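You operate a simulated robot arm through the tools that you are given. There is no shell and no other tool.

The job below is to be done with a simulated robot arm. You get a single attempt, and the scene is never put back.

TASK
Ladle sauce into the white dip cup to its line, then snap cup lid and tub lid on.
Fine: the level stands at the blue line; the ladle goes back empty on its rest; nothing spills.

It is judged by the outcome, as a careful person would: the job done as asked, and still so three seconds after it is handed in. It fails if anything else is knocked over, pushed out of place, dropped, spilled or broken. A push-on lid holds only when it is set on centred and level and pressed home; a screw cap is set on level and turned clockwise until tight.

THE ROBOT
A 7-joint arm with a two-finger parallel gripper, fixed in place. Base frame: the origin is on the floor under the middle of its stand, x ahead of it, y to its left, z up; the work surface is at about z = 90. Readings come in cm, degrees, newtons and seconds.
With the tool pointing down near the work surface it reaches from about 30 to 68 cm from the base axis. Its first joint turns from -66.0 to 66.0 degrees. Payload 1.57 kg.
The tool frame sits at the grasp point between the pads (the TCP): z along the fingers, y along the line on which they close. The tips reach 3 cm beyond it. Largest opening 11 cm; finger width 2.4, thickness 1.2; the body of the gripper, 4.8 by 11.2 cm, starts 7.8 cm behind the TCP.
Orientation is that of the tool frame in the base frame, as a unit quaternion [x, y, z, w]. With the fingers straight down and closing along the base's y, the tool's x points along the base's -x, its y along +y and its z along -z.

THE INTERFACE
- The arm moves only by the tool jog_arm. Its argument "steps" is a list of rows, each an object of numbers (a shift or turn left out is 0, a gripper value left out holds the last): "tx", "ty", "tz": the shift along the base's x, y, z in units of 500 mm (1.0 is 500 mm); "rx", "ry", "rz": the turn, a rotation vector about the base's x, y, z in units of 180 degrees (1.0 is 180 degrees); "fingers": the closure, from 0 (fully open) to 1 (shut). In form: [{"tx": .., "ty": .., "tz": .., "rx": .., "ry": .., "rz": .., "fingers": ..}, ...]. A call has 1 to 20 rows; each row is the pose to reach, as a shift and turn from the pose commanded when the call began. A call with a number of a shift or a turn outside -1 to 1 is refused whole. Rows are played at 5 a second. More than 5 cm and 8.6 degrees between two rows, or a gripper value outside its range, and nothing of the call is played. A pose out of reach is approached as far as the arm can. The call stops where the force on the tool passes 70 N (or 10 N more than at its start, if that is more) or the arm is blocked; 0.2 s more then pass. The fingers move at their own pace (about 10.8 cm/s each) and stop on an object; they squeeze with about 20 N. The grip force told is the motor's: it shows also when the fingers shut on nothing. Time passes only in rows, and 0.2 s behind the last, so rows that repeat a pose let the fingers close. The reply holds the time, the measured pose of the TCP, the force on the tool along the base axes, the opening and the grip force, in the units named above and with some noise, with the torque about the TCP (base axes, N m) and any sound that the robot's microphone picked up.
- Cameras (640 x 400 px; columns grow to the right, rows downward): "scene" is fixed at [17.87, -40.36, 140.62]; the picture's right is [0.62, -0.78, 0.00], its down [-0.43, -0.35, -0.83] and it looks along [0.65, 0.52, -0.56] (base axes); focal length 240 px, centre (320, 200). "wrist" rides on the gripper at [7, 1.6, -14.1] in the tool frame; the picture's right is [-0.23, 0.97, 0.00], its down [-0.85, -0.20, -0.48] and it looks along [-0.47, -0.11, 0.88] (tool axes); focal length 222 px, centre (320, 200). There is no depth. A picture from a camera that has moved, and an enlarged one, comes with that camera's place and axes in the base frame and with its lens.
- capture(camera): a new picture of that camera. It takes no simulated time.
- zoom(camera, box): a new picture of the part [left, top, right, bottom] of that camera's present view, enlarged. It takes no simulated time.
- finish_job(): hands the job in; it is judged then, once.

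Nothing tells you positions but the pictures and the camera data. Unless the task says otherwise, let go and move clear before handing in.

The tools are called after ">>>" by a JSON object that holds its "api" and its "payload". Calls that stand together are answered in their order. jog_arm: Moves the arm, as the interface text tells. Its arguments: {"type":"object","properties":{"steps":{"type":"array","items":{"type":"object","properties":{"tx":{"type":"number"},"ty":{"type":"number"},"tz":{"type":"number"},"rx":{"type":"number"},"ry":{"type":"number"},"rz":{"type":"number"},"fingers":{"type":"number"}}}}},"required":["steps"]} The other tools are called the same way: capture (camera) takes a picture; zoom (camera, box) takes an enlarged picture of a part of a camera's view; finish_job () hands the job in.

At the start:

```text
t: 0.0
ee_pos: [39.49, 4.13, 128.25]
tool_rot: [-0.001, 1.0, 0.0, 0.0]
force: [1.4, -0.5, 0.0]
moment: [-0.01, 0.02, -0.04]
finger_gap: 11.0
finger_force: 0.1
```

scene: 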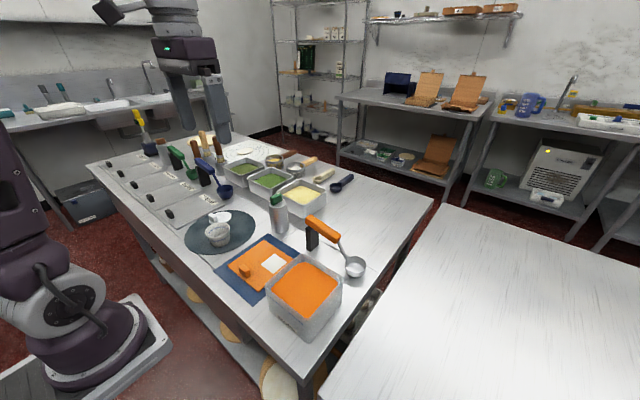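
wrist: 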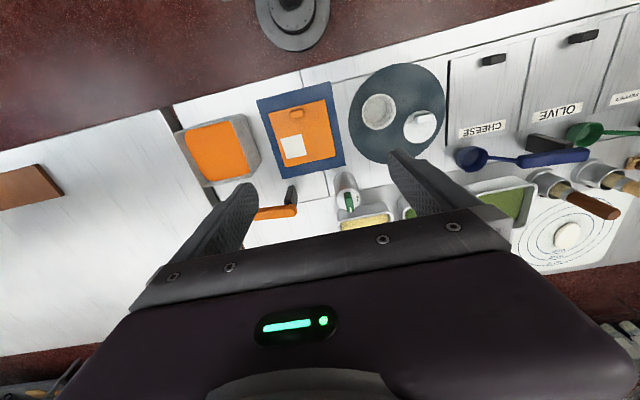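

I see a table with an orange sauce tub, an orange-handled ladle on a rest, a white dip cup and its lid on a dark round mat, and a orange tub lid on a blue mat. I'll take enlarged pictures to locate them before moving.

>>> {"api": "zoom", "payload": {"camera": "scene", "box": [170, 190, 290, 265]}}

>>> {"api": "zoom", "payload": {"camera": "scene", "box": [220, 200, 380, 340]}}

>>> {"api": "zoom", "payload": {"camera": "wrist", "box": [160, 60, 460, 240]}}

>>> {"api": "zoom", "payload": {"camera": "scene", "box": [280, 200, 380, 290]}}

```text
5.33 times, centred on (230, 228) of scene
camera zoom: at [17.87, -40.36, 140.62], right [0.62, -0.78, 0.0], down [-0.43, -0.35, -0.83], along [0.65, 0.52, -0.56], focal length 1283 px, centre (800, 53)
```

zoom: 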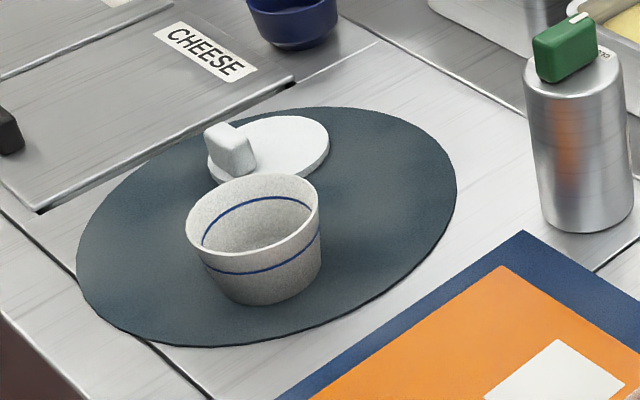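

```text
2.86 times, centred on (300, 270) of scene
camera zoom: at [17.87, -40.36, 140.62], right [0.62, -0.78, 0.0], down [-0.43, -0.35, -0.83], along [0.65, 0.52, -0.56], focal length 687 px, centre (377, 0)
```

zoom: 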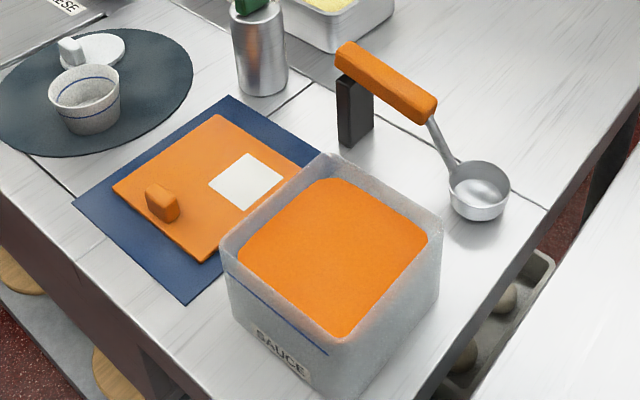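

```text
2.13 times, centred on (310, 150) of wrist
camera zoom: at [32.55, 5.76, 142.45], right [0.23, 0.97, 0.0], down [0.85, -0.2, 0.48], along [0.47, -0.11, -0.88], focal length 474 px, centre (341, 307)
```

zoom: 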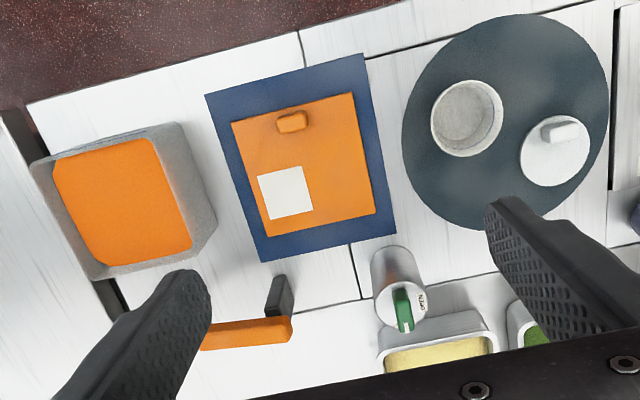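

```text
4.44 times, centred on (330, 245) of scene
camera zoom: at [17.87, -40.36, 140.62], right [0.62, -0.78, 0.0], down [-0.43, -0.35, -0.83], along [0.65, 0.52, -0.56], focal length 1069 px, centre (276, 0)
```

zoom: 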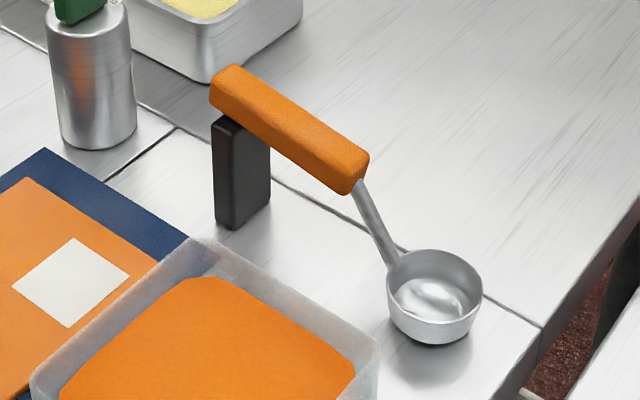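

The ladle looks like it lies along base y, its handle near (55, -7 to -16, 99) and its bowl near (55.6, -22). The cup is near (41, 16) and the tub near (40, -17). I'll move the wrist camera in for closer views, starting with the cup and its lid.

>>> {"api": "jog_arm", "payload": {"steps": [{"tx": -0.034, "ty": 0.036, "tz": -0.064}, {"tx": -0.068, "ty": 0.072, "tz": -0.128}, {"tx": -0.102, "ty": 0.108, "tz": -0.192}, {"tx": -0.136, "ty": 0.144, "tz": -0.256}, {"tx": -0.17, "ty": 0.18, "tz": -0.32}, {"tx": -0.17, "ty": 0.18, "tz": -0.32}]}}

>>> {"api": "capture", "payload": {"camera": "wrist"}}

>>> {"api": "capture", "payload": {"camera": "scene"}}

```text
t: 1.4
ee_pos: [30.81, 13.25, 112.41]
tool_rot: [0.0, 1.0, 0.0, 0.001]
force: [-0.1, 0.4, 0.5]
moment: [0.0, 0.01, -0.01]
finger_gap: 11.0
finger_force: 0.1
```

```text
taken
camera wrist: at [23.82, 14.95, 126.51], right [0.23, 0.97, 0.0], down [0.85, -0.2, 0.48], along [0.47, -0.11, -0.88], focal length 222 px, centre (320, 200)
```

wrist: 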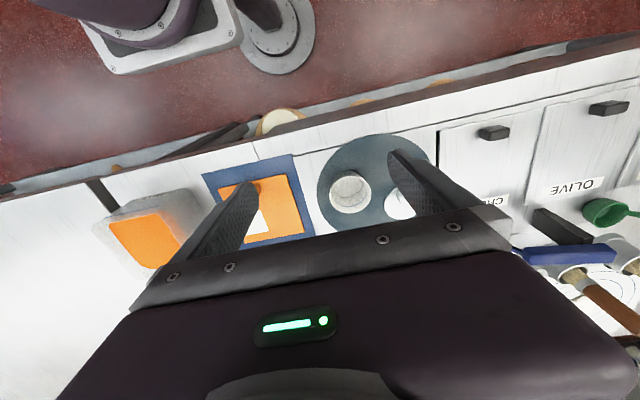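

```text
taken
```

scene: 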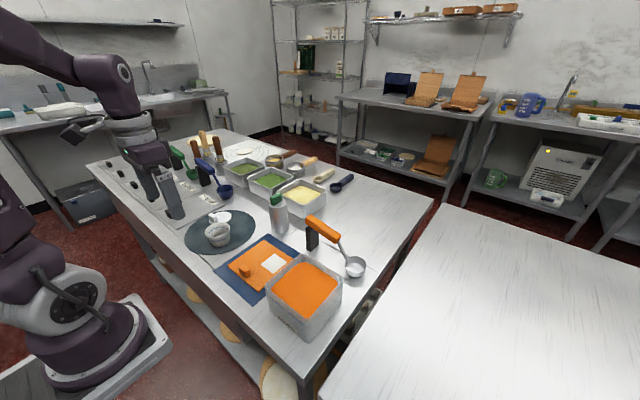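

The wrist camera sees best what lies just behind the fingers, so I'll move out above the table with the cup under the camera. After that I'll look at the ladle and the tub.

>>> {"api": "jog_arm", "payload": {"steps": [{"tx": 0.08}, {"tx": 0.16}, {"tx": 0.24}, {"tx": 0.32, "tz": 0.0}, {"tx": 0.34, "ty": 0.02, "tz": -0.02}, {"tx": 0.34, "ty": 0.02, "tz": -0.02}]}}

>>> {"api": "capture", "payload": {"camera": "wrist"}}

>>> {"api": "zoom", "payload": {"camera": "wrist", "box": [240, 0, 440, 125]}}

```text
t: 2.8
ee_pos: [47.95, 14.12, 111.29]
tool_rot: [-0.001, 1.0, 0.0, 0.001]
force: [0.4, 0.7, 0.6]
moment: [-0.02, -0.06, 0.04]
finger_gap: 10.99
finger_force: 0.1
```

```text
taken
camera wrist: at [40.97, 15.75, 125.56], right [0.23, 0.97, 0.0], down [0.85, -0.2, 0.48], along [0.47, -0.11, -0.88], focal length 222 px, centre (320, 200)
```

wrist: 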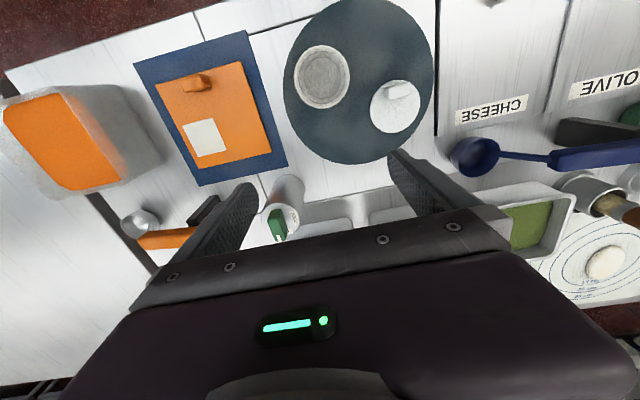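

```text
3.20 times, centred on (340, 62) of wrist
camera zoom: at [40.97, 15.75, 125.56], right [0.23, 0.97, 0.0], down [0.85, -0.2, 0.48], along [0.47, -0.11, -0.88], focal length 711 px, centre (256, 640)
```

zoom: 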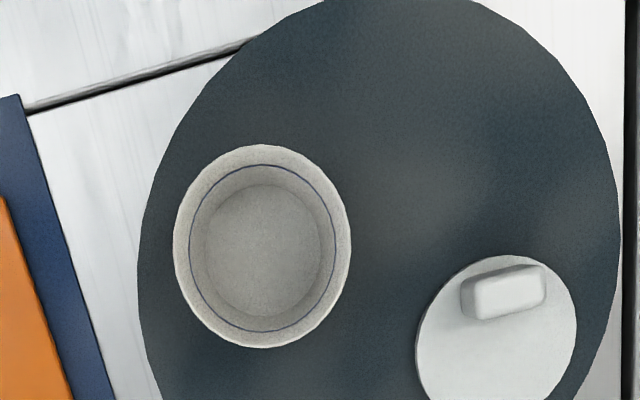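

The cup is right under the camera: centre (41.0, 16.0), rim about 6.9 cm across at z ≈ 94.3. The ladle is next.

>>> {"api": "jog_arm", "payload": {"steps": [{"tx": 0.04, "ty": -0.08}, {"tx": 0.08, "ty": -0.16}, {"tx": 0.12, "ty": -0.24}, {"tx": 0.16, "ty": -0.32}, {"tx": 0.2, "ty": -0.4}, {"tx": 0.26, "ty": -0.48}, {"tx": 0.26, "ty": -0.54}, {"tx": 0.26, "ty": -0.54}]}}

>>> {"api": "capture", "payload": {"camera": "wrist"}}

>>> {"api": "zoom", "payload": {"camera": "wrist", "box": [220, 0, 460, 150]}}

```text
t: 4.6
ee_pos: [60.97, -12.83, 111.53]
tool_rot: [0.001, 1.0, 0.0, 0.0]
force: [-0.5, 0.3, -0.5]
moment: [0.01, -0.02, -0.01]
finger_gap: 10.99
finger_force: 0.0
```

```text
taken
camera wrist: at [54.02, -11.32, 125.71], right [0.23, 0.97, 0.0], down [0.85, -0.2, 0.48], along [0.47, -0.11, -0.88], focal length 222 px, centre (320, 200)
```

wrist: 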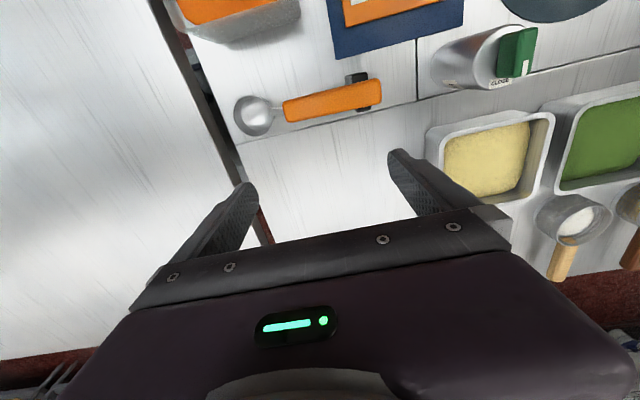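

```text
2.67 times, centred on (340, 75) of wrist
camera zoom: at [54.02, -11.32, 125.71], right [0.23, 0.97, 0.0], down [0.85, -0.2, 0.48], along [0.47, -0.11, -0.88], focal length 592 px, centre (267, 533)
```

zoom: 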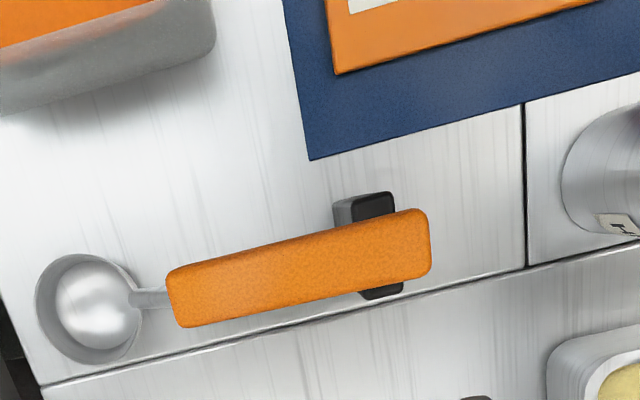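

The ladle's handle runs along y at x ≈ 56.5, from y -5.3 to -15.8, with its top at z ≈ 99. The bowl rim centre is about (56.4, -21.4, 92.9), radius 2.8. Next I'll look down into the tub.

>>> {"api": "jog_arm", "payload": {"steps": [{"tx": -0.08, "ty": -0.02}, {"tx": -0.16, "ty": -0.05}, {"tx": -0.24, "ty": -0.08}, {"tx": -0.27, "ty": -0.1}, {"tx": -0.27, "ty": -0.1}]}}

>>> {"api": "capture", "payload": {"camera": "wrist"}}

>>> {"api": "zoom", "payload": {"camera": "wrist", "box": [180, 0, 440, 163]}}

>>> {"api": "zoom", "payload": {"camera": "scene", "box": [250, 245, 360, 345]}}

```text
t: 5.8
ee_pos: [47.67, -17.84, 111.42]
tool_rot: [0.0, 1.0, 0.0, 0.001]
force: [-0.8, -0.2, -0.9]
moment: [0.0, -0.03, 0.0]
finger_gap: 11.02
finger_force: 0.1
```

```text
taken
camera wrist: at [40.72, -16.17, 125.53], right [0.23, 0.97, 0.0], down [0.85, -0.2, 0.48], along [0.47, -0.11, -0.88], focal length 222 px, centre (320, 200)
```

wrist: 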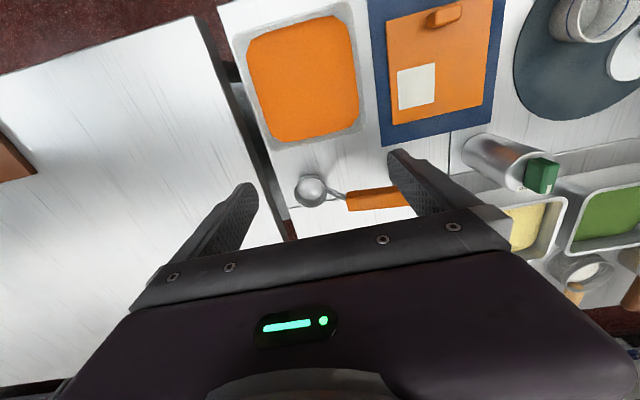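

```text
2.45 times, centred on (310, 82) of wrist
camera zoom: at [40.72, -16.17, 125.53], right [0.23, 0.97, 0.0], down [0.85, -0.2, 0.48], along [0.47, -0.11, -0.88], focal length 545 px, centre (344, 491)
```

zoom: 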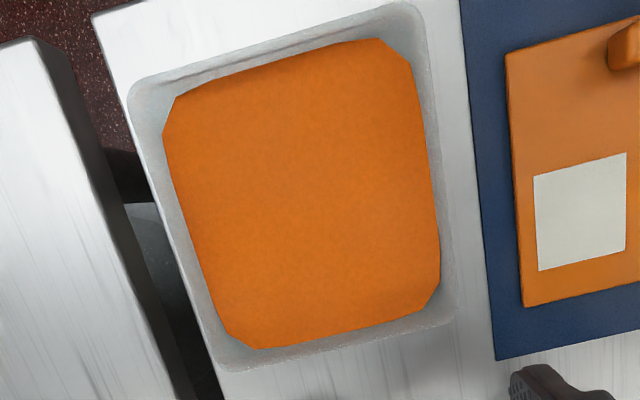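

```text
4.00 times, centred on (305, 295) of scene
camera zoom: at [17.86, -40.36, 140.62], right [0.62, -0.78, 0.0], down [-0.43, -0.35, -0.83], along [0.65, 0.52, -0.56], focal length 962 px, centre (380, -180)
```

zoom: 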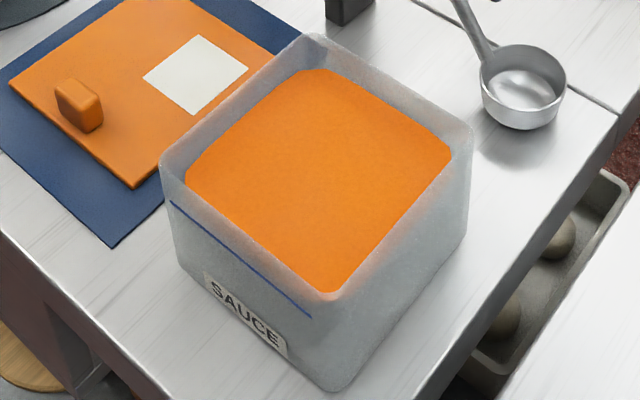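

The tub is about 12 × 12 cm, centred near (41.2, -18), with its rim at z ≈ 98.6 and the sauce a couple of cm below that. Before gripping anything, I'll check in free space that the wrist can reach the yawed grasp pose and the pouring tilts.

>>> {"api": "jog_arm", "payload": {"steps": [{"tx": -0.01, "ty": 0.05, "tz": 0.02, "rz": 0.045}, {"tx": -0.02, "ty": 0.1, "tz": 0.05, "rz": 0.09}, {"tx": -0.04, "ty": 0.15, "tz": 0.08, "rz": 0.135}, {"tx": -0.06, "ty": 0.2, "tz": 0.1, "rz": 0.18}, {"tx": -0.08, "ty": 0.25, "tz": 0.12, "rz": 0.225}, {"tx": -0.1, "ty": 0.3, "tz": 0.14, "rz": 0.27}, {"tx": -0.12, "ty": 0.35, "tz": 0.16, "rz": 0.315}, {"tx": -0.14, "ty": 0.4, "tz": 0.16, "rz": 0.36}, {"tx": -0.16, "ty": 0.45, "tz": 0.16, "rz": 0.405}, {"tx": -0.18, "ty": 0.5, "tz": 0.16, "rz": 0.45}, {"tx": -0.2, "ty": 0.55, "tz": 0.16, "rz": 0.5}, {"tx": -0.2, "ty": 0.6, "tz": 0.16, "rz": 0.5}, {"tx": -0.2, "ty": 0.6, "tz": 0.16, "rz": 0.5}]}}

>>> {"api": "capture", "payload": {"camera": "scene"}}

>>> {"api": "capture", "payload": {"camera": "wrist"}}

```text
refused: row 11 steps farther than a row can; nothing moved
```

```text
taken
```

scene: 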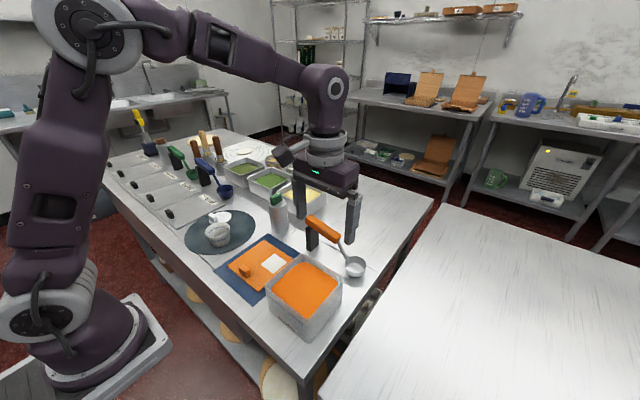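

```text
taken
camera wrist: at [40.72, -16.17, 125.53], right [0.23, 0.97, 0.0], down [0.85, -0.2, 0.48], along [0.47, -0.11, -0.88], focal length 222 px, centre (320, 200)
```

wrist: 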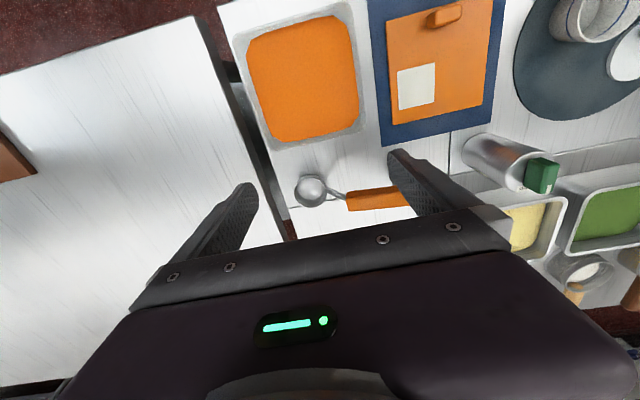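

The last step turned more than one row allows, so I'll replay the move with smaller turns.

>>> {"api": "jog_arm", "payload": {"steps": [{"tx": -0.01, "ty": 0.05, "tz": 0.02, "rz": 0.0455}, {"tx": -0.02, "ty": 0.1, "tz": 0.05, "rz": 0.091}, {"tx": -0.04, "ty": 0.15, "tz": 0.08, "rz": 0.1365}, {"tx": -0.06, "ty": 0.2, "tz": 0.1, "rz": 0.182}, {"tx": -0.08, "ty": 0.25, "tz": 0.12, "rz": 0.2275}, {"tx": -0.1, "ty": 0.3, "tz": 0.14, "rz": 0.273}, {"tx": -0.12, "ty": 0.35, "tz": 0.16, "rz": 0.3185}, {"tx": -0.14, "ty": 0.4, "tz": 0.16, "rz": 0.364}, {"tx": -0.16, "ty": 0.45, "tz": 0.16, "rz": 0.4095}, {"tx": -0.18, "ty": 0.5, "tz": 0.16, "rz": 0.455}, {"tx": -0.2, "ty": 0.55, "tz": 0.16, "rz": 0.5}, {"tx": -0.2, "ty": 0.6, "tz": 0.16, "rz": 0.5}, {"tx": -0.2, "ty": 0.6, "tz": 0.16, "rz": 0.5}]}}

>>> {"api": "capture", "payload": {"camera": "scene"}}

>>> {"api": "capture", "payload": {"camera": "wrist"}}

```text
t: 8.6
ee_pos: [37.39, 12.11, 119.34]
tool_rot: [0.707, -0.707, 0.0, -0.001]
force: [-0.3, -0.2, -0.1]
moment: [-0.04, 0.0, -0.02]
finger_gap: 10.97
finger_force: 0.0
```

```text
taken
```

scene: 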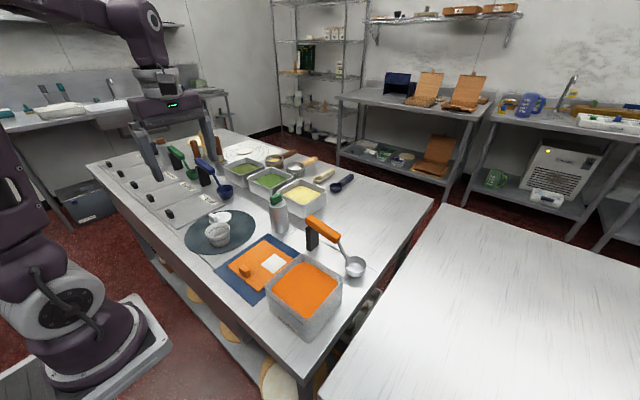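

```text
taken
camera wrist: at [35.87, 5.24, 133.53], right [-0.97, 0.23, 0.0], down [0.2, 0.85, 0.48], along [0.11, 0.47, -0.88], focal length 222 px, centre (320, 200)
```

wrist: 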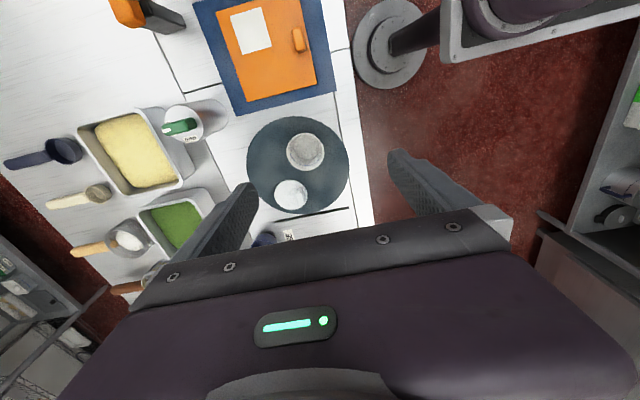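

Yaw +90° is reachable. Now I'll try leaning the tool back, fingers toward +x, at roughly the pouring place but well above everything.

>>> {"api": "jog_arm", "payload": {"steps": [{"ty": 0.06, "ry": -0.045}, {"ty": 0.12, "ry": -0.09}, {"ty": 0.18, "ry": -0.135}, {"ty": 0.24, "ry": -0.18}, {"ty": 0.28, "ry": -0.225}, {"ty": 0.28, "ry": -0.27}, {"ty": 0.28, "ry": -0.315}, {"ty": 0.28, "ry": -0.36}, {"ty": 0.28, "ry": -0.405}, {"ty": 0.28, "ry": -0.45}, {"ty": 0.28, "ry": -0.45}]}}

>>> {"api": "capture", "payload": {"camera": "scene"}}

```text
t: 11.0
ee_pos: [37.43, 26.11, 119.23]
tool_rot: [-0.537, 0.537, -0.459, 0.462]
force: [-0.7, 0.0, 0.5]
moment: [-0.03, 0.02, 0.0]
finger_gap: 10.99
finger_force: 0.1
```

```text
taken
```

scene: 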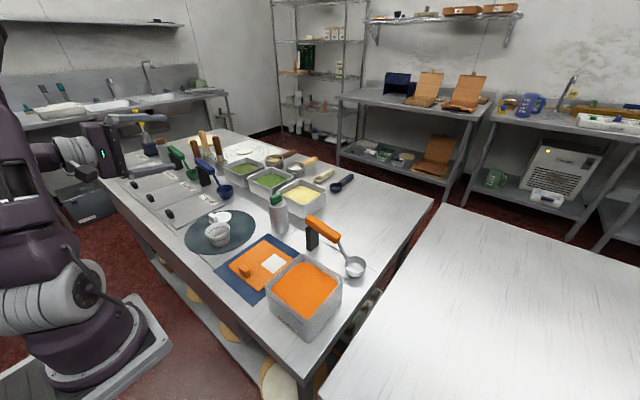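

An 81° tilt is reachable there. I'll lower toward the real pouring height and try about 95°.

>>> {"api": "jog_arm", "payload": {"steps": [{"tz": -0.06, "ry": -0.03}, {"tz": -0.12, "ry": -0.06}, {"tz": -0.18, "ry": -0.08}, {"tz": -0.24, "ry": -0.08}, {"tz": -0.28, "ry": -0.08}, {"tz": -0.28, "ry": -0.08}]}}

>>> {"api": "capture", "payload": {"camera": "scene"}}

>>> {"api": "capture", "payload": {"camera": "wrist"}}

```text
t: 12.4
ee_pos: [39.26, 26.45, 105.72]
tool_rot: [0.477, -0.476, 0.522, -0.522]
force: [-0.2, -0.1, 0.5]
moment: [-0.02, 0.01, -0.01]
finger_gap: 11.0
finger_force: 0.0
out of reach, approached as far as the arm can: row 1, 2, 3, 4, 5, 6
```

```text
taken
```

scene: 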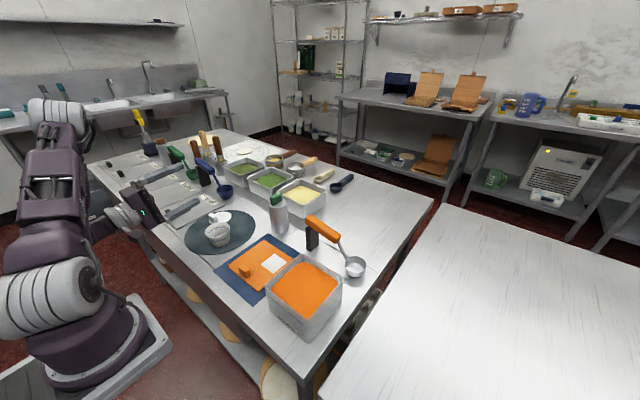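

```text
taken
camera wrist: at [25.32, 19.49, 102.83], right [0.09, 0.23, -0.97], down [-0.49, 0.85, 0.16], along [0.86, 0.47, 0.19], focal length 222 px, centre (320, 200)
```

wrist: 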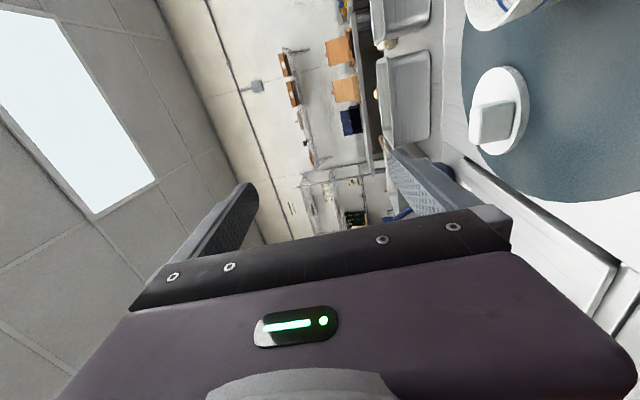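

The arm reaches about 95° at x ≈ 39, but that is at its limit. A yaw of +45° should keep the wrist farther out, so I'll go upright, turn and test it.

>>> {"api": "jog_arm", "payload": {"steps": [{"tz": 0.05, "ry": 0.045}, {"tz": 0.1, "ry": 0.09}, {"tz": 0.15, "ry": 0.135}, {"tz": 0.2, "tx": 0.02, "ry": 0.18}, {"tz": 0.24, "tx": 0.04, "ry": 0.225}, {"tz": 0.26, "tx": 0.06, "ry": 0.27}, {"tz": 0.26, "tx": 0.08, "ry": 0.315}, {"tz": 0.26, "tx": 0.1, "ry": 0.36}, {"tz": 0.26, "tx": 0.11, "ry": 0.405}, {"tz": 0.26, "tx": 0.11, "ry": 0.45}, {"tz": 0.26, "tx": 0.11, "ry": 0.495}, {"tz": 0.26, "tx": 0.11, "ry": 0.53}, {"tz": 0.26, "tx": 0.11, "ry": 0.53}]}}

```text
t: 15.2
ee_pos: [44.61, 26.61, 118.69]
tool_rot: [-0.707, 0.707, 0.001, 0.0]
force: [0.0, 0.1, -0.7]
moment: [0.0, 0.02, 0.0]
finger_gap: 11.0
finger_force: 0.1
out of reach, approached as far as the arm can: row 1, 2
```

The tool is upright again. Next I'll yaw back 45°, then tilt about the new handle axis.

>>> {"api": "jog_arm", "payload": {"steps": [{"rz": -0.042}, {"rz": -0.084}, {"rz": -0.126}, {"rz": -0.168}, {"rz": -0.21}, {"rz": -0.25}, {"rz": -0.25}]}}

```text
t: 16.8
ee_pos: [44.4, 26.88, 118.83]
tool_rot: [-0.382, 0.924, 0.001, 0.0]
force: [0.0, -0.3, -0.3]
moment: [-0.01, -0.03, 0.03]
finger_gap: 10.98
finger_force: 0.0
```

>>> {"api": "jog_arm", "payload": {"steps": [{"rx": -0.031, "ry": -0.031}, {"rx": -0.062, "ry": -0.062}, {"rx": -0.093, "ry": -0.093}, {"rx": -0.124, "ry": -0.124}, {"rx": -0.155, "ry": -0.155}, {"rx": -0.186, "ry": -0.186}, {"rx": -0.217, "ry": -0.217, "tz": -0.04}, {"rx": -0.248, "ry": -0.248, "tz": -0.08}, {"rx": -0.279, "ry": -0.279, "tz": -0.12}, {"rx": -0.31, "ry": -0.31, "tz": -0.16}, {"rx": -0.341, "ry": -0.341, "tz": -0.2}, {"rx": -0.373, "ry": -0.373, "tz": -0.24}, {"rx": -0.373, "ry": -0.373, "tz": -0.26}, {"rx": -0.373, "ry": -0.373, "tz": -0.26}]}}

>>> {"api": "capture", "payload": {"camera": "scene"}}

>>> {"api": "capture", "payload": {"camera": "wrist"}}

```text
t: 19.8
ee_pos: [44.65, 26.52, 105.8]
tool_rot: [0.259, -0.624, 0.681, -0.283]
force: [0.2, 0.6, 0.4]
moment: [0.01, 0.0, 0.04]
finger_gap: 11.0
finger_force: 0.0
```

```text
taken
```

scene: 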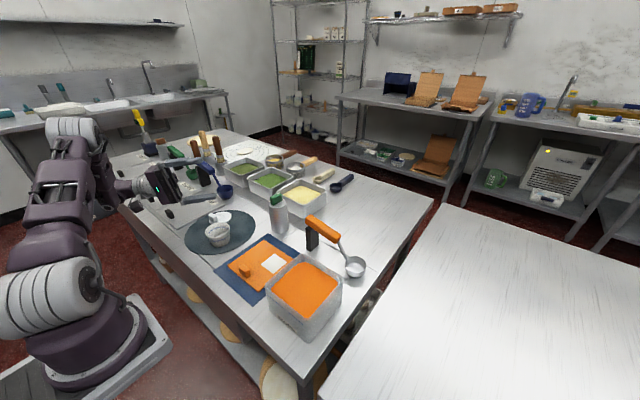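

```text
taken
camera wrist: at [29.91, 31.51, 103.04], right [0.22, 0.1, -0.97], down [0.25, 0.95, 0.16], along [0.94, -0.28, 0.19], focal length 222 px, centre (320, 200)
```

wrist: 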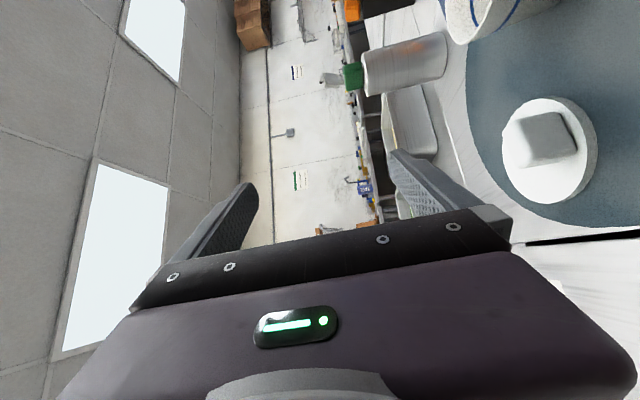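

The 95° tilt at yaw +45° is fully reachable, so that is how I'll pour. I'll go upright again and head to the ladle.

>>> {"api": "jog_arm", "payload": {"steps": [{"rx": 0.031, "ry": 0.031, "tz": 0.04}, {"rx": 0.062, "ry": 0.062, "tz": 0.08}, {"rx": 0.093, "ry": 0.093, "tz": 0.12}, {"rx": 0.124, "ry": 0.124, "tz": 0.16}, {"rx": 0.155, "ry": 0.155, "tz": 0.18}, {"rx": 0.186, "ry": 0.186, "tz": 0.2}, {"rx": 0.217, "ry": 0.217, "tz": 0.2}, {"rx": 0.248, "ry": 0.248, "tz": 0.2}, {"rx": 0.279, "ry": 0.279, "tz": 0.2}, {"rx": 0.31, "ry": 0.31, "tz": 0.2}, {"rx": 0.341, "ry": 0.341, "tz": 0.2}, {"rx": 0.373, "ry": 0.373, "tz": 0.2}, {"rx": 0.373, "ry": 0.373, "tz": 0.2}]}}

>>> {"api": "jog_arm", "payload": {"steps": [{"rz": 0.042, "tx": 0.03, "ty": -0.09}, {"rz": 0.084, "tx": 0.06, "ty": -0.18}, {"rz": 0.126, "tx": 0.09, "ty": -0.27}, {"rz": 0.168, "tx": 0.12, "ty": -0.36}, {"rz": 0.21, "tx": 0.15, "ty": -0.45}, {"rz": 0.25, "tx": 0.18, "ty": -0.54}, {"rz": 0.25, "tx": 0.21, "ty": -0.63}, {"rz": 0.25, "tx": 0.23, "ty": -0.72}, {"rz": 0.25, "tx": 0.238, "ty": -0.78}, {"rz": 0.25, "tx": 0.238, "ty": -0.78}]}}

>>> {"api": "capture", "payload": {"camera": "wrist"}}

>>> {"api": "capture", "payload": {"camera": "scene"}}

```text
t: 22.6
ee_pos: [44.55, 26.64, 115.71]
tool_rot: [-0.382, 0.924, 0.001, 0.0]
force: [-0.1, 0.7, 0.0]
moment: [-0.04, -0.01, 0.0]
finger_gap: 11.01
finger_force: 0.0
```

```text
t: 24.8
ee_pos: [56.43, -12.28, 115.55]
tool_rot: [-0.707, 0.707, 0.0, 0.0]
force: [-0.2, -0.1, -0.2]
moment: [0.02, -0.02, -0.02]
finger_gap: 11.0
finger_force: 0.0
```

```text
taken
camera wrist: at [54.85, -19.25, 129.79], right [-0.97, 0.23, 0.0], down [0.2, 0.85, 0.48], along [0.11, 0.47, -0.88], focal length 222 px, centre (320, 200)
```

wrist: 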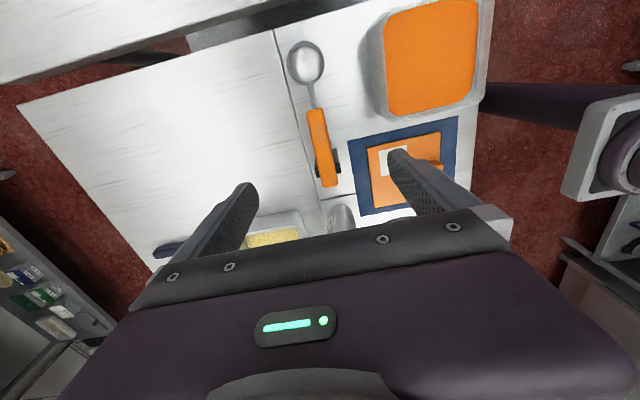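

```text
taken
```

scene: 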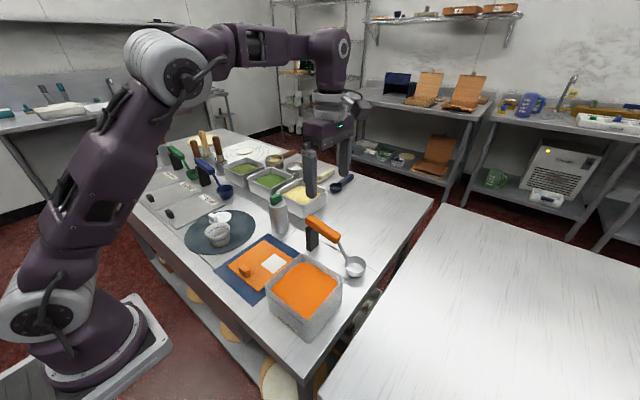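

The gripper is above the handle with its closing axis along x. I'll zoom in to check alignment before descending.

>>> {"api": "zoom", "payload": {"camera": "wrist", "box": [240, 20, 440, 220]}}

>>> {"api": "zoom", "payload": {"camera": "scene", "box": [290, 200, 380, 285]}}

```text
2.00 times, centred on (340, 120) of wrist
camera zoom: at [54.85, -19.25, 129.79], right [-0.97, 0.23, 0.0], down [0.2, 0.85, 0.48], along [0.11, 0.47, -0.88], focal length 444 px, centre (280, 360)
```

zoom: 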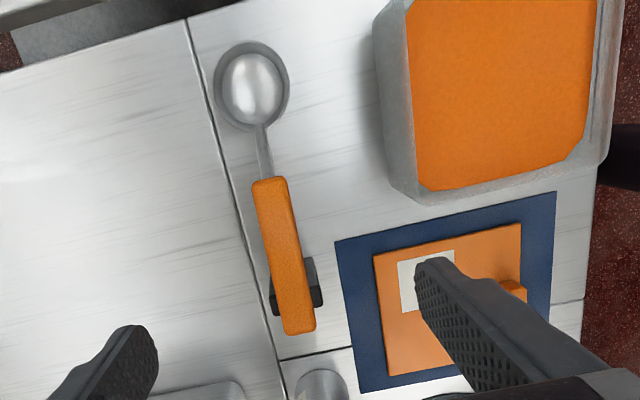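

```text
4.71 times, centred on (335, 242) of scene
camera zoom: at [17.86, -40.36, 140.62], right [0.62, -0.78, 0.0], down [-0.43, -0.35, -0.83], along [0.65, 0.52, -0.56], focal length 1132 px, centre (249, 0)
```

zoom: 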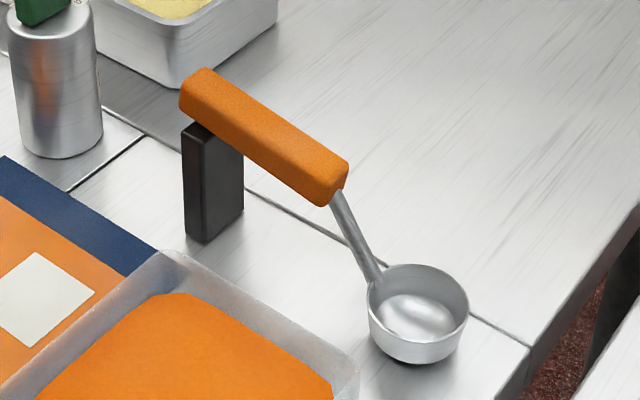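

The handle centre at y = -12.5 is at x ≈ 56.4, z ≈ 98.0, and the gripper is over it. I'll descend and check before closing.

>>> {"api": "jog_arm", "payload": {"steps": [{"tz": -0.08, "ty": -0.004}, {"tz": -0.16, "ty": -0.004}, {"tz": -0.24, "ty": -0.004}, {"tz": -0.3, "ty": -0.004}, {"tz": -0.35, "ty": -0.004}, {"tz": -0.35, "ty": -0.004}]}}

>>> {"api": "zoom", "payload": {"camera": "scene", "box": [270, 180, 390, 290]}}

>>> {"api": "capture", "payload": {"camera": "wrist"}}

```text
t: 26.2
ee_pos: [56.4, -12.47, 98.26]
tool_rot: [0.707, -0.707, -0.001, 0.0]
force: [-1.2, -0.3, 0.4]
moment: [0.03, -0.06, 0.01]
finger_gap: 10.99
finger_force: 0.2
```

```text
3.64 times, centred on (330, 235) of scene
camera zoom: at [17.87, -40.36, 140.62], right [0.62, -0.78, 0.0], down [-0.43, -0.35, -0.83], along [0.65, 0.52, -0.56], focal length 875 px, centre (284, 73)
```

zoom: 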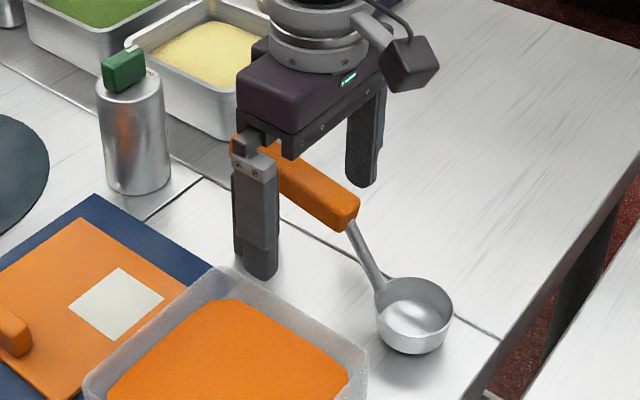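

```text
taken
camera wrist: at [54.84, -19.59, 112.49], right [-0.97, 0.23, 0.0], down [0.2, 0.85, 0.48], along [0.11, 0.47, -0.88], focal length 222 px, centre (320, 200)
```

wrist: 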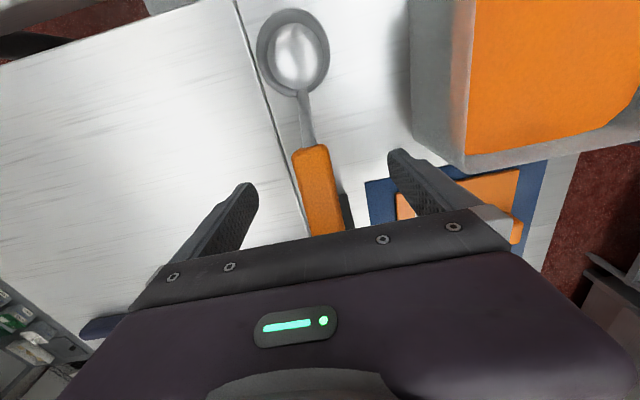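

The handle sits centred between the fingers. Closing now.

>>> {"api": "jog_arm", "payload": {"steps": [{"fingers": 0.4}, {"fingers": 0.7}, {"fingers": 1.0}, {"fingers": 1.0}, {"fingers": 1.0}, {"fingers": 1.0}]}}

>>> {"api": "zoom", "payload": {"camera": "scene", "box": [270, 180, 390, 290]}}

>>> {"api": "zoom", "payload": {"camera": "wrist", "box": [220, 0, 420, 220]}}

```text
t: 27.6
ee_pos: [56.41, -12.54, 98.3]
tool_rot: [-0.707, 0.707, 0.0, 0.0]
force: [-1.8, -0.4, 1.2]
moment: [0.06, -0.03, 0.02]
finger_gap: 2.38
finger_force: 20.0
```

```text
3.64 times, centred on (330, 235) of scene
camera zoom: at [17.86, -40.36, 140.62], right [0.62, -0.78, 0.0], down [-0.43, -0.35, -0.83], along [0.65, 0.52, -0.56], focal length 875 px, centre (284, 73)
```

zoom: 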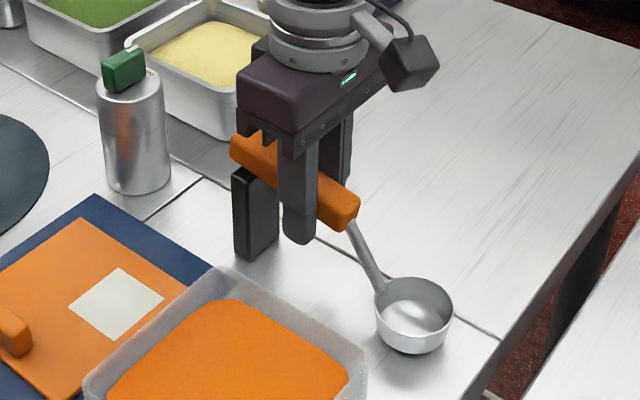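

```text
1.82 times, centred on (320, 110) of wrist
camera zoom: at [54.84, -19.59, 112.53], right [-0.97, 0.23, 0.0], down [0.2, 0.85, 0.48], along [0.11, 0.47, -0.88], focal length 404 px, centre (320, 364)
```

zoom: 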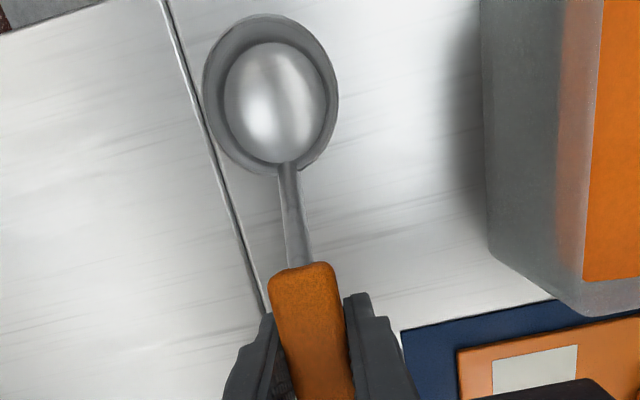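

The ladle is gripped at (56.41, -12.54, 98.28), which I'll use again to return it. I'll lift it straight up and check the hold.

>>> {"api": "jog_arm", "payload": {"steps": [{"tz": 0.02}, {"tz": 0.04}, {"tz": 0.08}, {"tz": 0.14}, {"tz": 0.2}, {"tz": 0.26}, {"tz": 0.28}, {"tz": 0.28}]}}

>>> {"api": "zoom", "payload": {"camera": "scene", "box": [270, 150, 390, 260]}}

>>> {"api": "zoom", "payload": {"camera": "wrist", "box": [220, 0, 420, 220]}}

```text
t: 29.4
ee_pos: [56.46, -12.39, 112.16]
tool_rot: [0.707, -0.707, 0.0, -0.001]
force: [0.1, -0.7, -0.4]
moment: [0.04, -0.02, 0.01]
finger_gap: 2.36
finger_force: 19.8
```

```text
3.64 times, centred on (330, 205) of scene
camera zoom: at [17.87, -40.36, 140.62], right [0.62, -0.78, 0.0], down [-0.43, -0.35, -0.83], along [0.65, 0.52, -0.56], focal length 875 px, centre (284, 182)
```

zoom: 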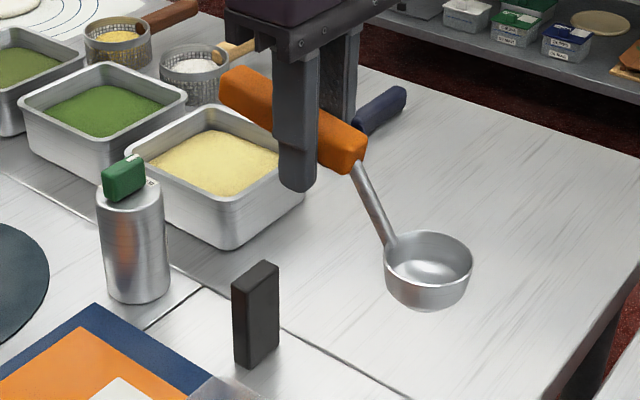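

```text
1.82 times, centred on (320, 110) of wrist
camera zoom: at [54.87, -19.27, 126.4], right [-0.97, 0.23, 0.0], down [0.2, 0.85, 0.48], along [0.11, 0.47, -0.88], focal length 404 px, centre (320, 364)
```

zoom: 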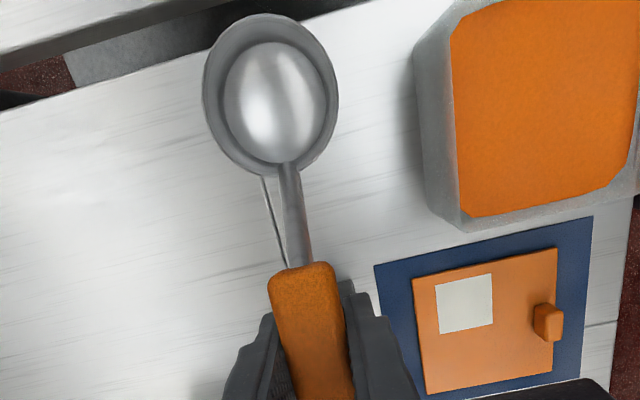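

The hold is firm and the ladle stayed level. Moving it over the tub.

>>> {"api": "jog_arm", "payload": {"steps": [{"tx": -0.06, "ty": 0.015}, {"tx": -0.12, "ty": 0.03}, {"tx": -0.18, "ty": 0.045}, {"tx": -0.24, "ty": 0.06}, {"tx": -0.29, "ty": 0.07}, {"tx": -0.304, "ty": 0.072}, {"tx": -0.304, "ty": 0.072}]}}

>>> {"api": "capture", "payload": {"camera": "wrist"}}

>>> {"api": "zoom", "payload": {"camera": "scene", "box": [240, 190, 380, 330]}}

```text
t: 31.0
ee_pos: [41.4, -9.16, 112.03]
tool_rot: [-0.707, 0.707, 0.0, -0.001]
force: [-0.2, 0.1, -0.4]
moment: [0.04, 0.03, 0.06]
finger_gap: 2.38
finger_force: 20.7
```

```text
taken
camera wrist: at [39.73, -16.0, 126.3], right [-0.97, 0.23, 0.0], down [0.2, 0.85, 0.48], along [0.11, 0.47, -0.88], focal length 222 px, centre (320, 200)
```

wrist: 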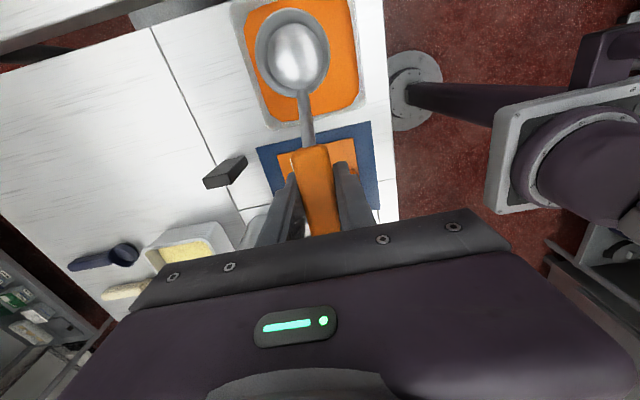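

```text
2.86 times, centred on (310, 260) of scene
camera zoom: at [17.87, -40.36, 140.62], right [0.62, -0.78, 0.0], down [-0.43, -0.35, -0.83], along [0.65, 0.52, -0.56], focal length 687 px, centre (349, 29)
```

zoom: 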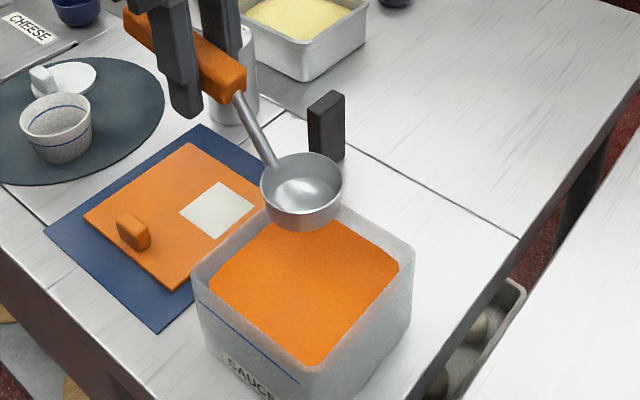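

The bowl is over the middle of the tub. Lowering slowly and stopping just as it touches the sauce, to check clearances.

>>> {"api": "jog_arm", "payload": {"steps": [{"tz": -0.04}, {"tz": -0.08}, {"tz": -0.12}, {"tz": -0.15}, {"tz": -0.17}, {"tz": -0.17}]}}

>>> {"api": "zoom", "payload": {"camera": "scene", "box": [250, 200, 370, 320]}}

>>> {"api": "zoom", "payload": {"camera": "wrist", "box": [200, 0, 420, 220]}}

```text
t: 32.4
ee_pos: [41.46, -8.92, 103.64]
tool_rot: [0.707, -0.707, 0.0, 0.001]
force: [0.4, -0.3, -0.4]
moment: [0.03, -0.01, 0.02]
finger_gap: 2.36
finger_force: 19.9
```

```text
3.33 times, centred on (310, 260) of scene
camera zoom: at [17.87, -40.36, 140.62], right [0.62, -0.78, 0.0], down [-0.43, -0.35, -0.83], along [0.65, 0.52, -0.56], focal length 802 px, centre (353, 0)
```

zoom: 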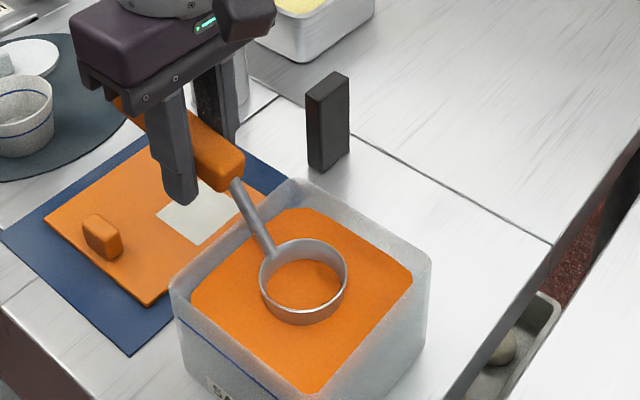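

```text
1.82 times, centred on (310, 110) of wrist
camera zoom: at [39.7, -15.94, 117.8], right [-0.97, 0.23, 0.0], down [0.2, 0.85, 0.48], along [0.11, 0.47, -0.88], focal length 404 px, centre (338, 364)
```

zoom: 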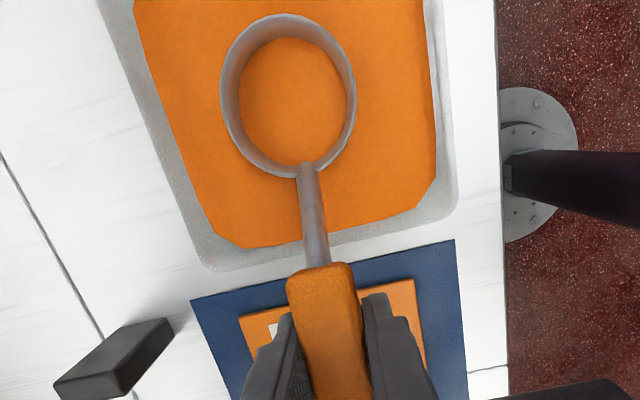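

The sauce now shows inside the bowl. I'll lower until the rim is just under the surface, watching the force.

>>> {"api": "jog_arm", "payload": {"steps": [{"tz": -0.015}, {"tz": -0.03}, {"tz": -0.042}, {"tz": -0.052}, {"tz": -0.052}, {"tz": -0.052}]}}

>>> {"api": "zoom", "payload": {"camera": "scene", "box": [250, 200, 370, 320]}}

>>> {"api": "zoom", "payload": {"camera": "wrist", "box": [200, 0, 420, 220]}}

```text
t: 33.8
ee_pos: [41.34, -8.99, 101.03]
tool_rot: [-0.707, 0.707, -0.001, 0.0]
force: [0.8, 0.5, 0.0]
moment: [0.05, 0.01, 0.0]
finger_gap: 2.37
finger_force: 20.0
```

```text
3.33 times, centred on (310, 260) of scene
camera zoom: at [17.87, -40.36, 140.62], right [0.62, -0.78, 0.0], down [-0.43, -0.35, -0.83], along [0.65, 0.52, -0.56], focal length 802 px, centre (353, 0)
```

zoom: 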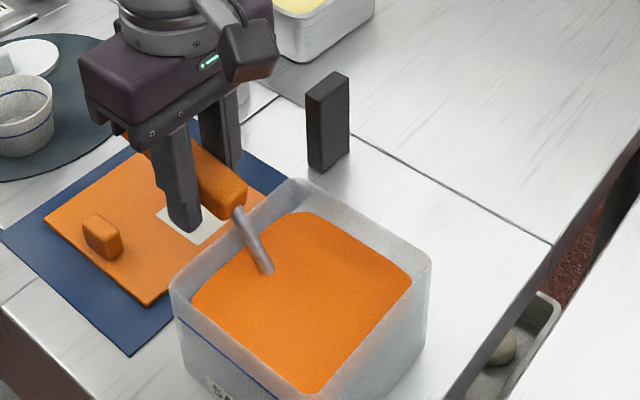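

```text
1.82 times, centred on (310, 110) of wrist
camera zoom: at [39.68, -15.94, 115.22], right [-0.97, 0.23, 0.0], down [0.2, 0.85, 0.48], along [0.11, 0.47, -0.88], focal length 404 px, centre (338, 364)
```

zoom: 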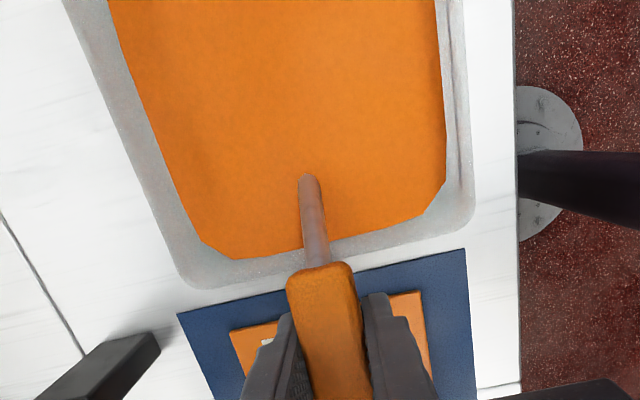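

The bowl is fully submerged. I'll pause, then lift straight up gently and look at the fill.

>>> {"api": "jog_arm", "payload": {"steps": [{"tz": 0.0}, {"tz": 0.0}, {"tz": 0.02}, {"tz": 0.04}, {"tz": 0.06}, {"tz": 0.08}, {"tz": 0.1}, {"tz": 0.12}, {"tz": 0.14}, {"tz": 0.16}, {"tz": 0.18}, {"tz": 0.2}, {"tz": 0.22}, {"tz": 0.222}, {"tz": 0.222}, {"tz": 0.222}]}}

>>> {"api": "zoom", "payload": {"camera": "scene", "box": [250, 190, 370, 310]}}

>>> {"api": "zoom", "payload": {"camera": "wrist", "box": [200, 0, 420, 220]}}

```text
t: 37.2
ee_pos: [41.23, -8.84, 112.14]
tool_rot: [-0.707, 0.707, 0.0, -0.001]
force: [-0.1, -0.8, -0.5]
moment: [0.03, 0.01, 0.02]
finger_gap: 2.39
finger_force: 19.8
```

```text
3.33 times, centred on (310, 250) of scene
camera zoom: at [17.87, -40.36, 140.62], right [0.62, -0.78, 0.0], down [-0.43, -0.35, -0.83], along [0.65, 0.52, -0.56], focal length 802 px, centre (353, 33)
```

zoom: 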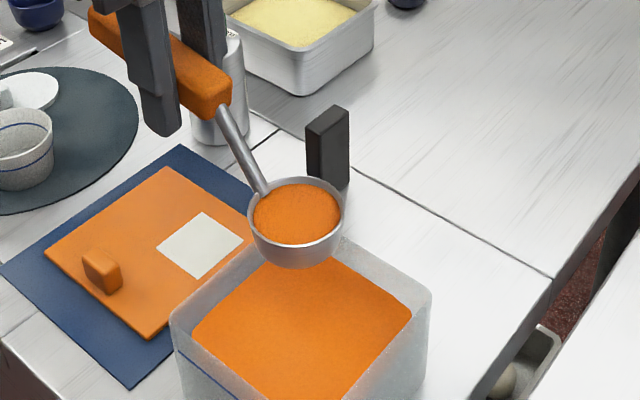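

```text
1.82 times, centred on (310, 110) of wrist
camera zoom: at [39.72, -15.83, 126.37], right [-0.97, 0.23, 0.0], down [0.2, 0.85, 0.48], along [0.11, 0.47, -0.88], focal length 404 px, centre (338, 364)
```

zoom: 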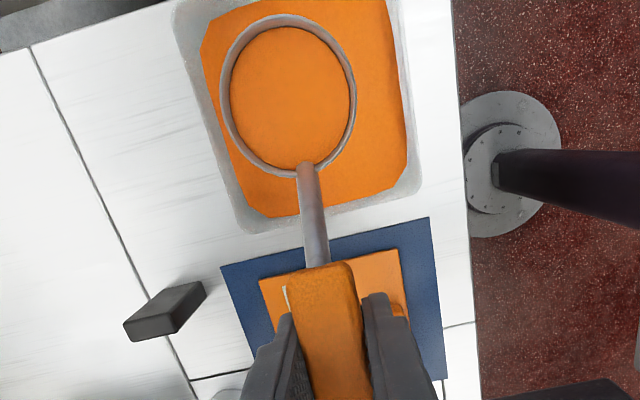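

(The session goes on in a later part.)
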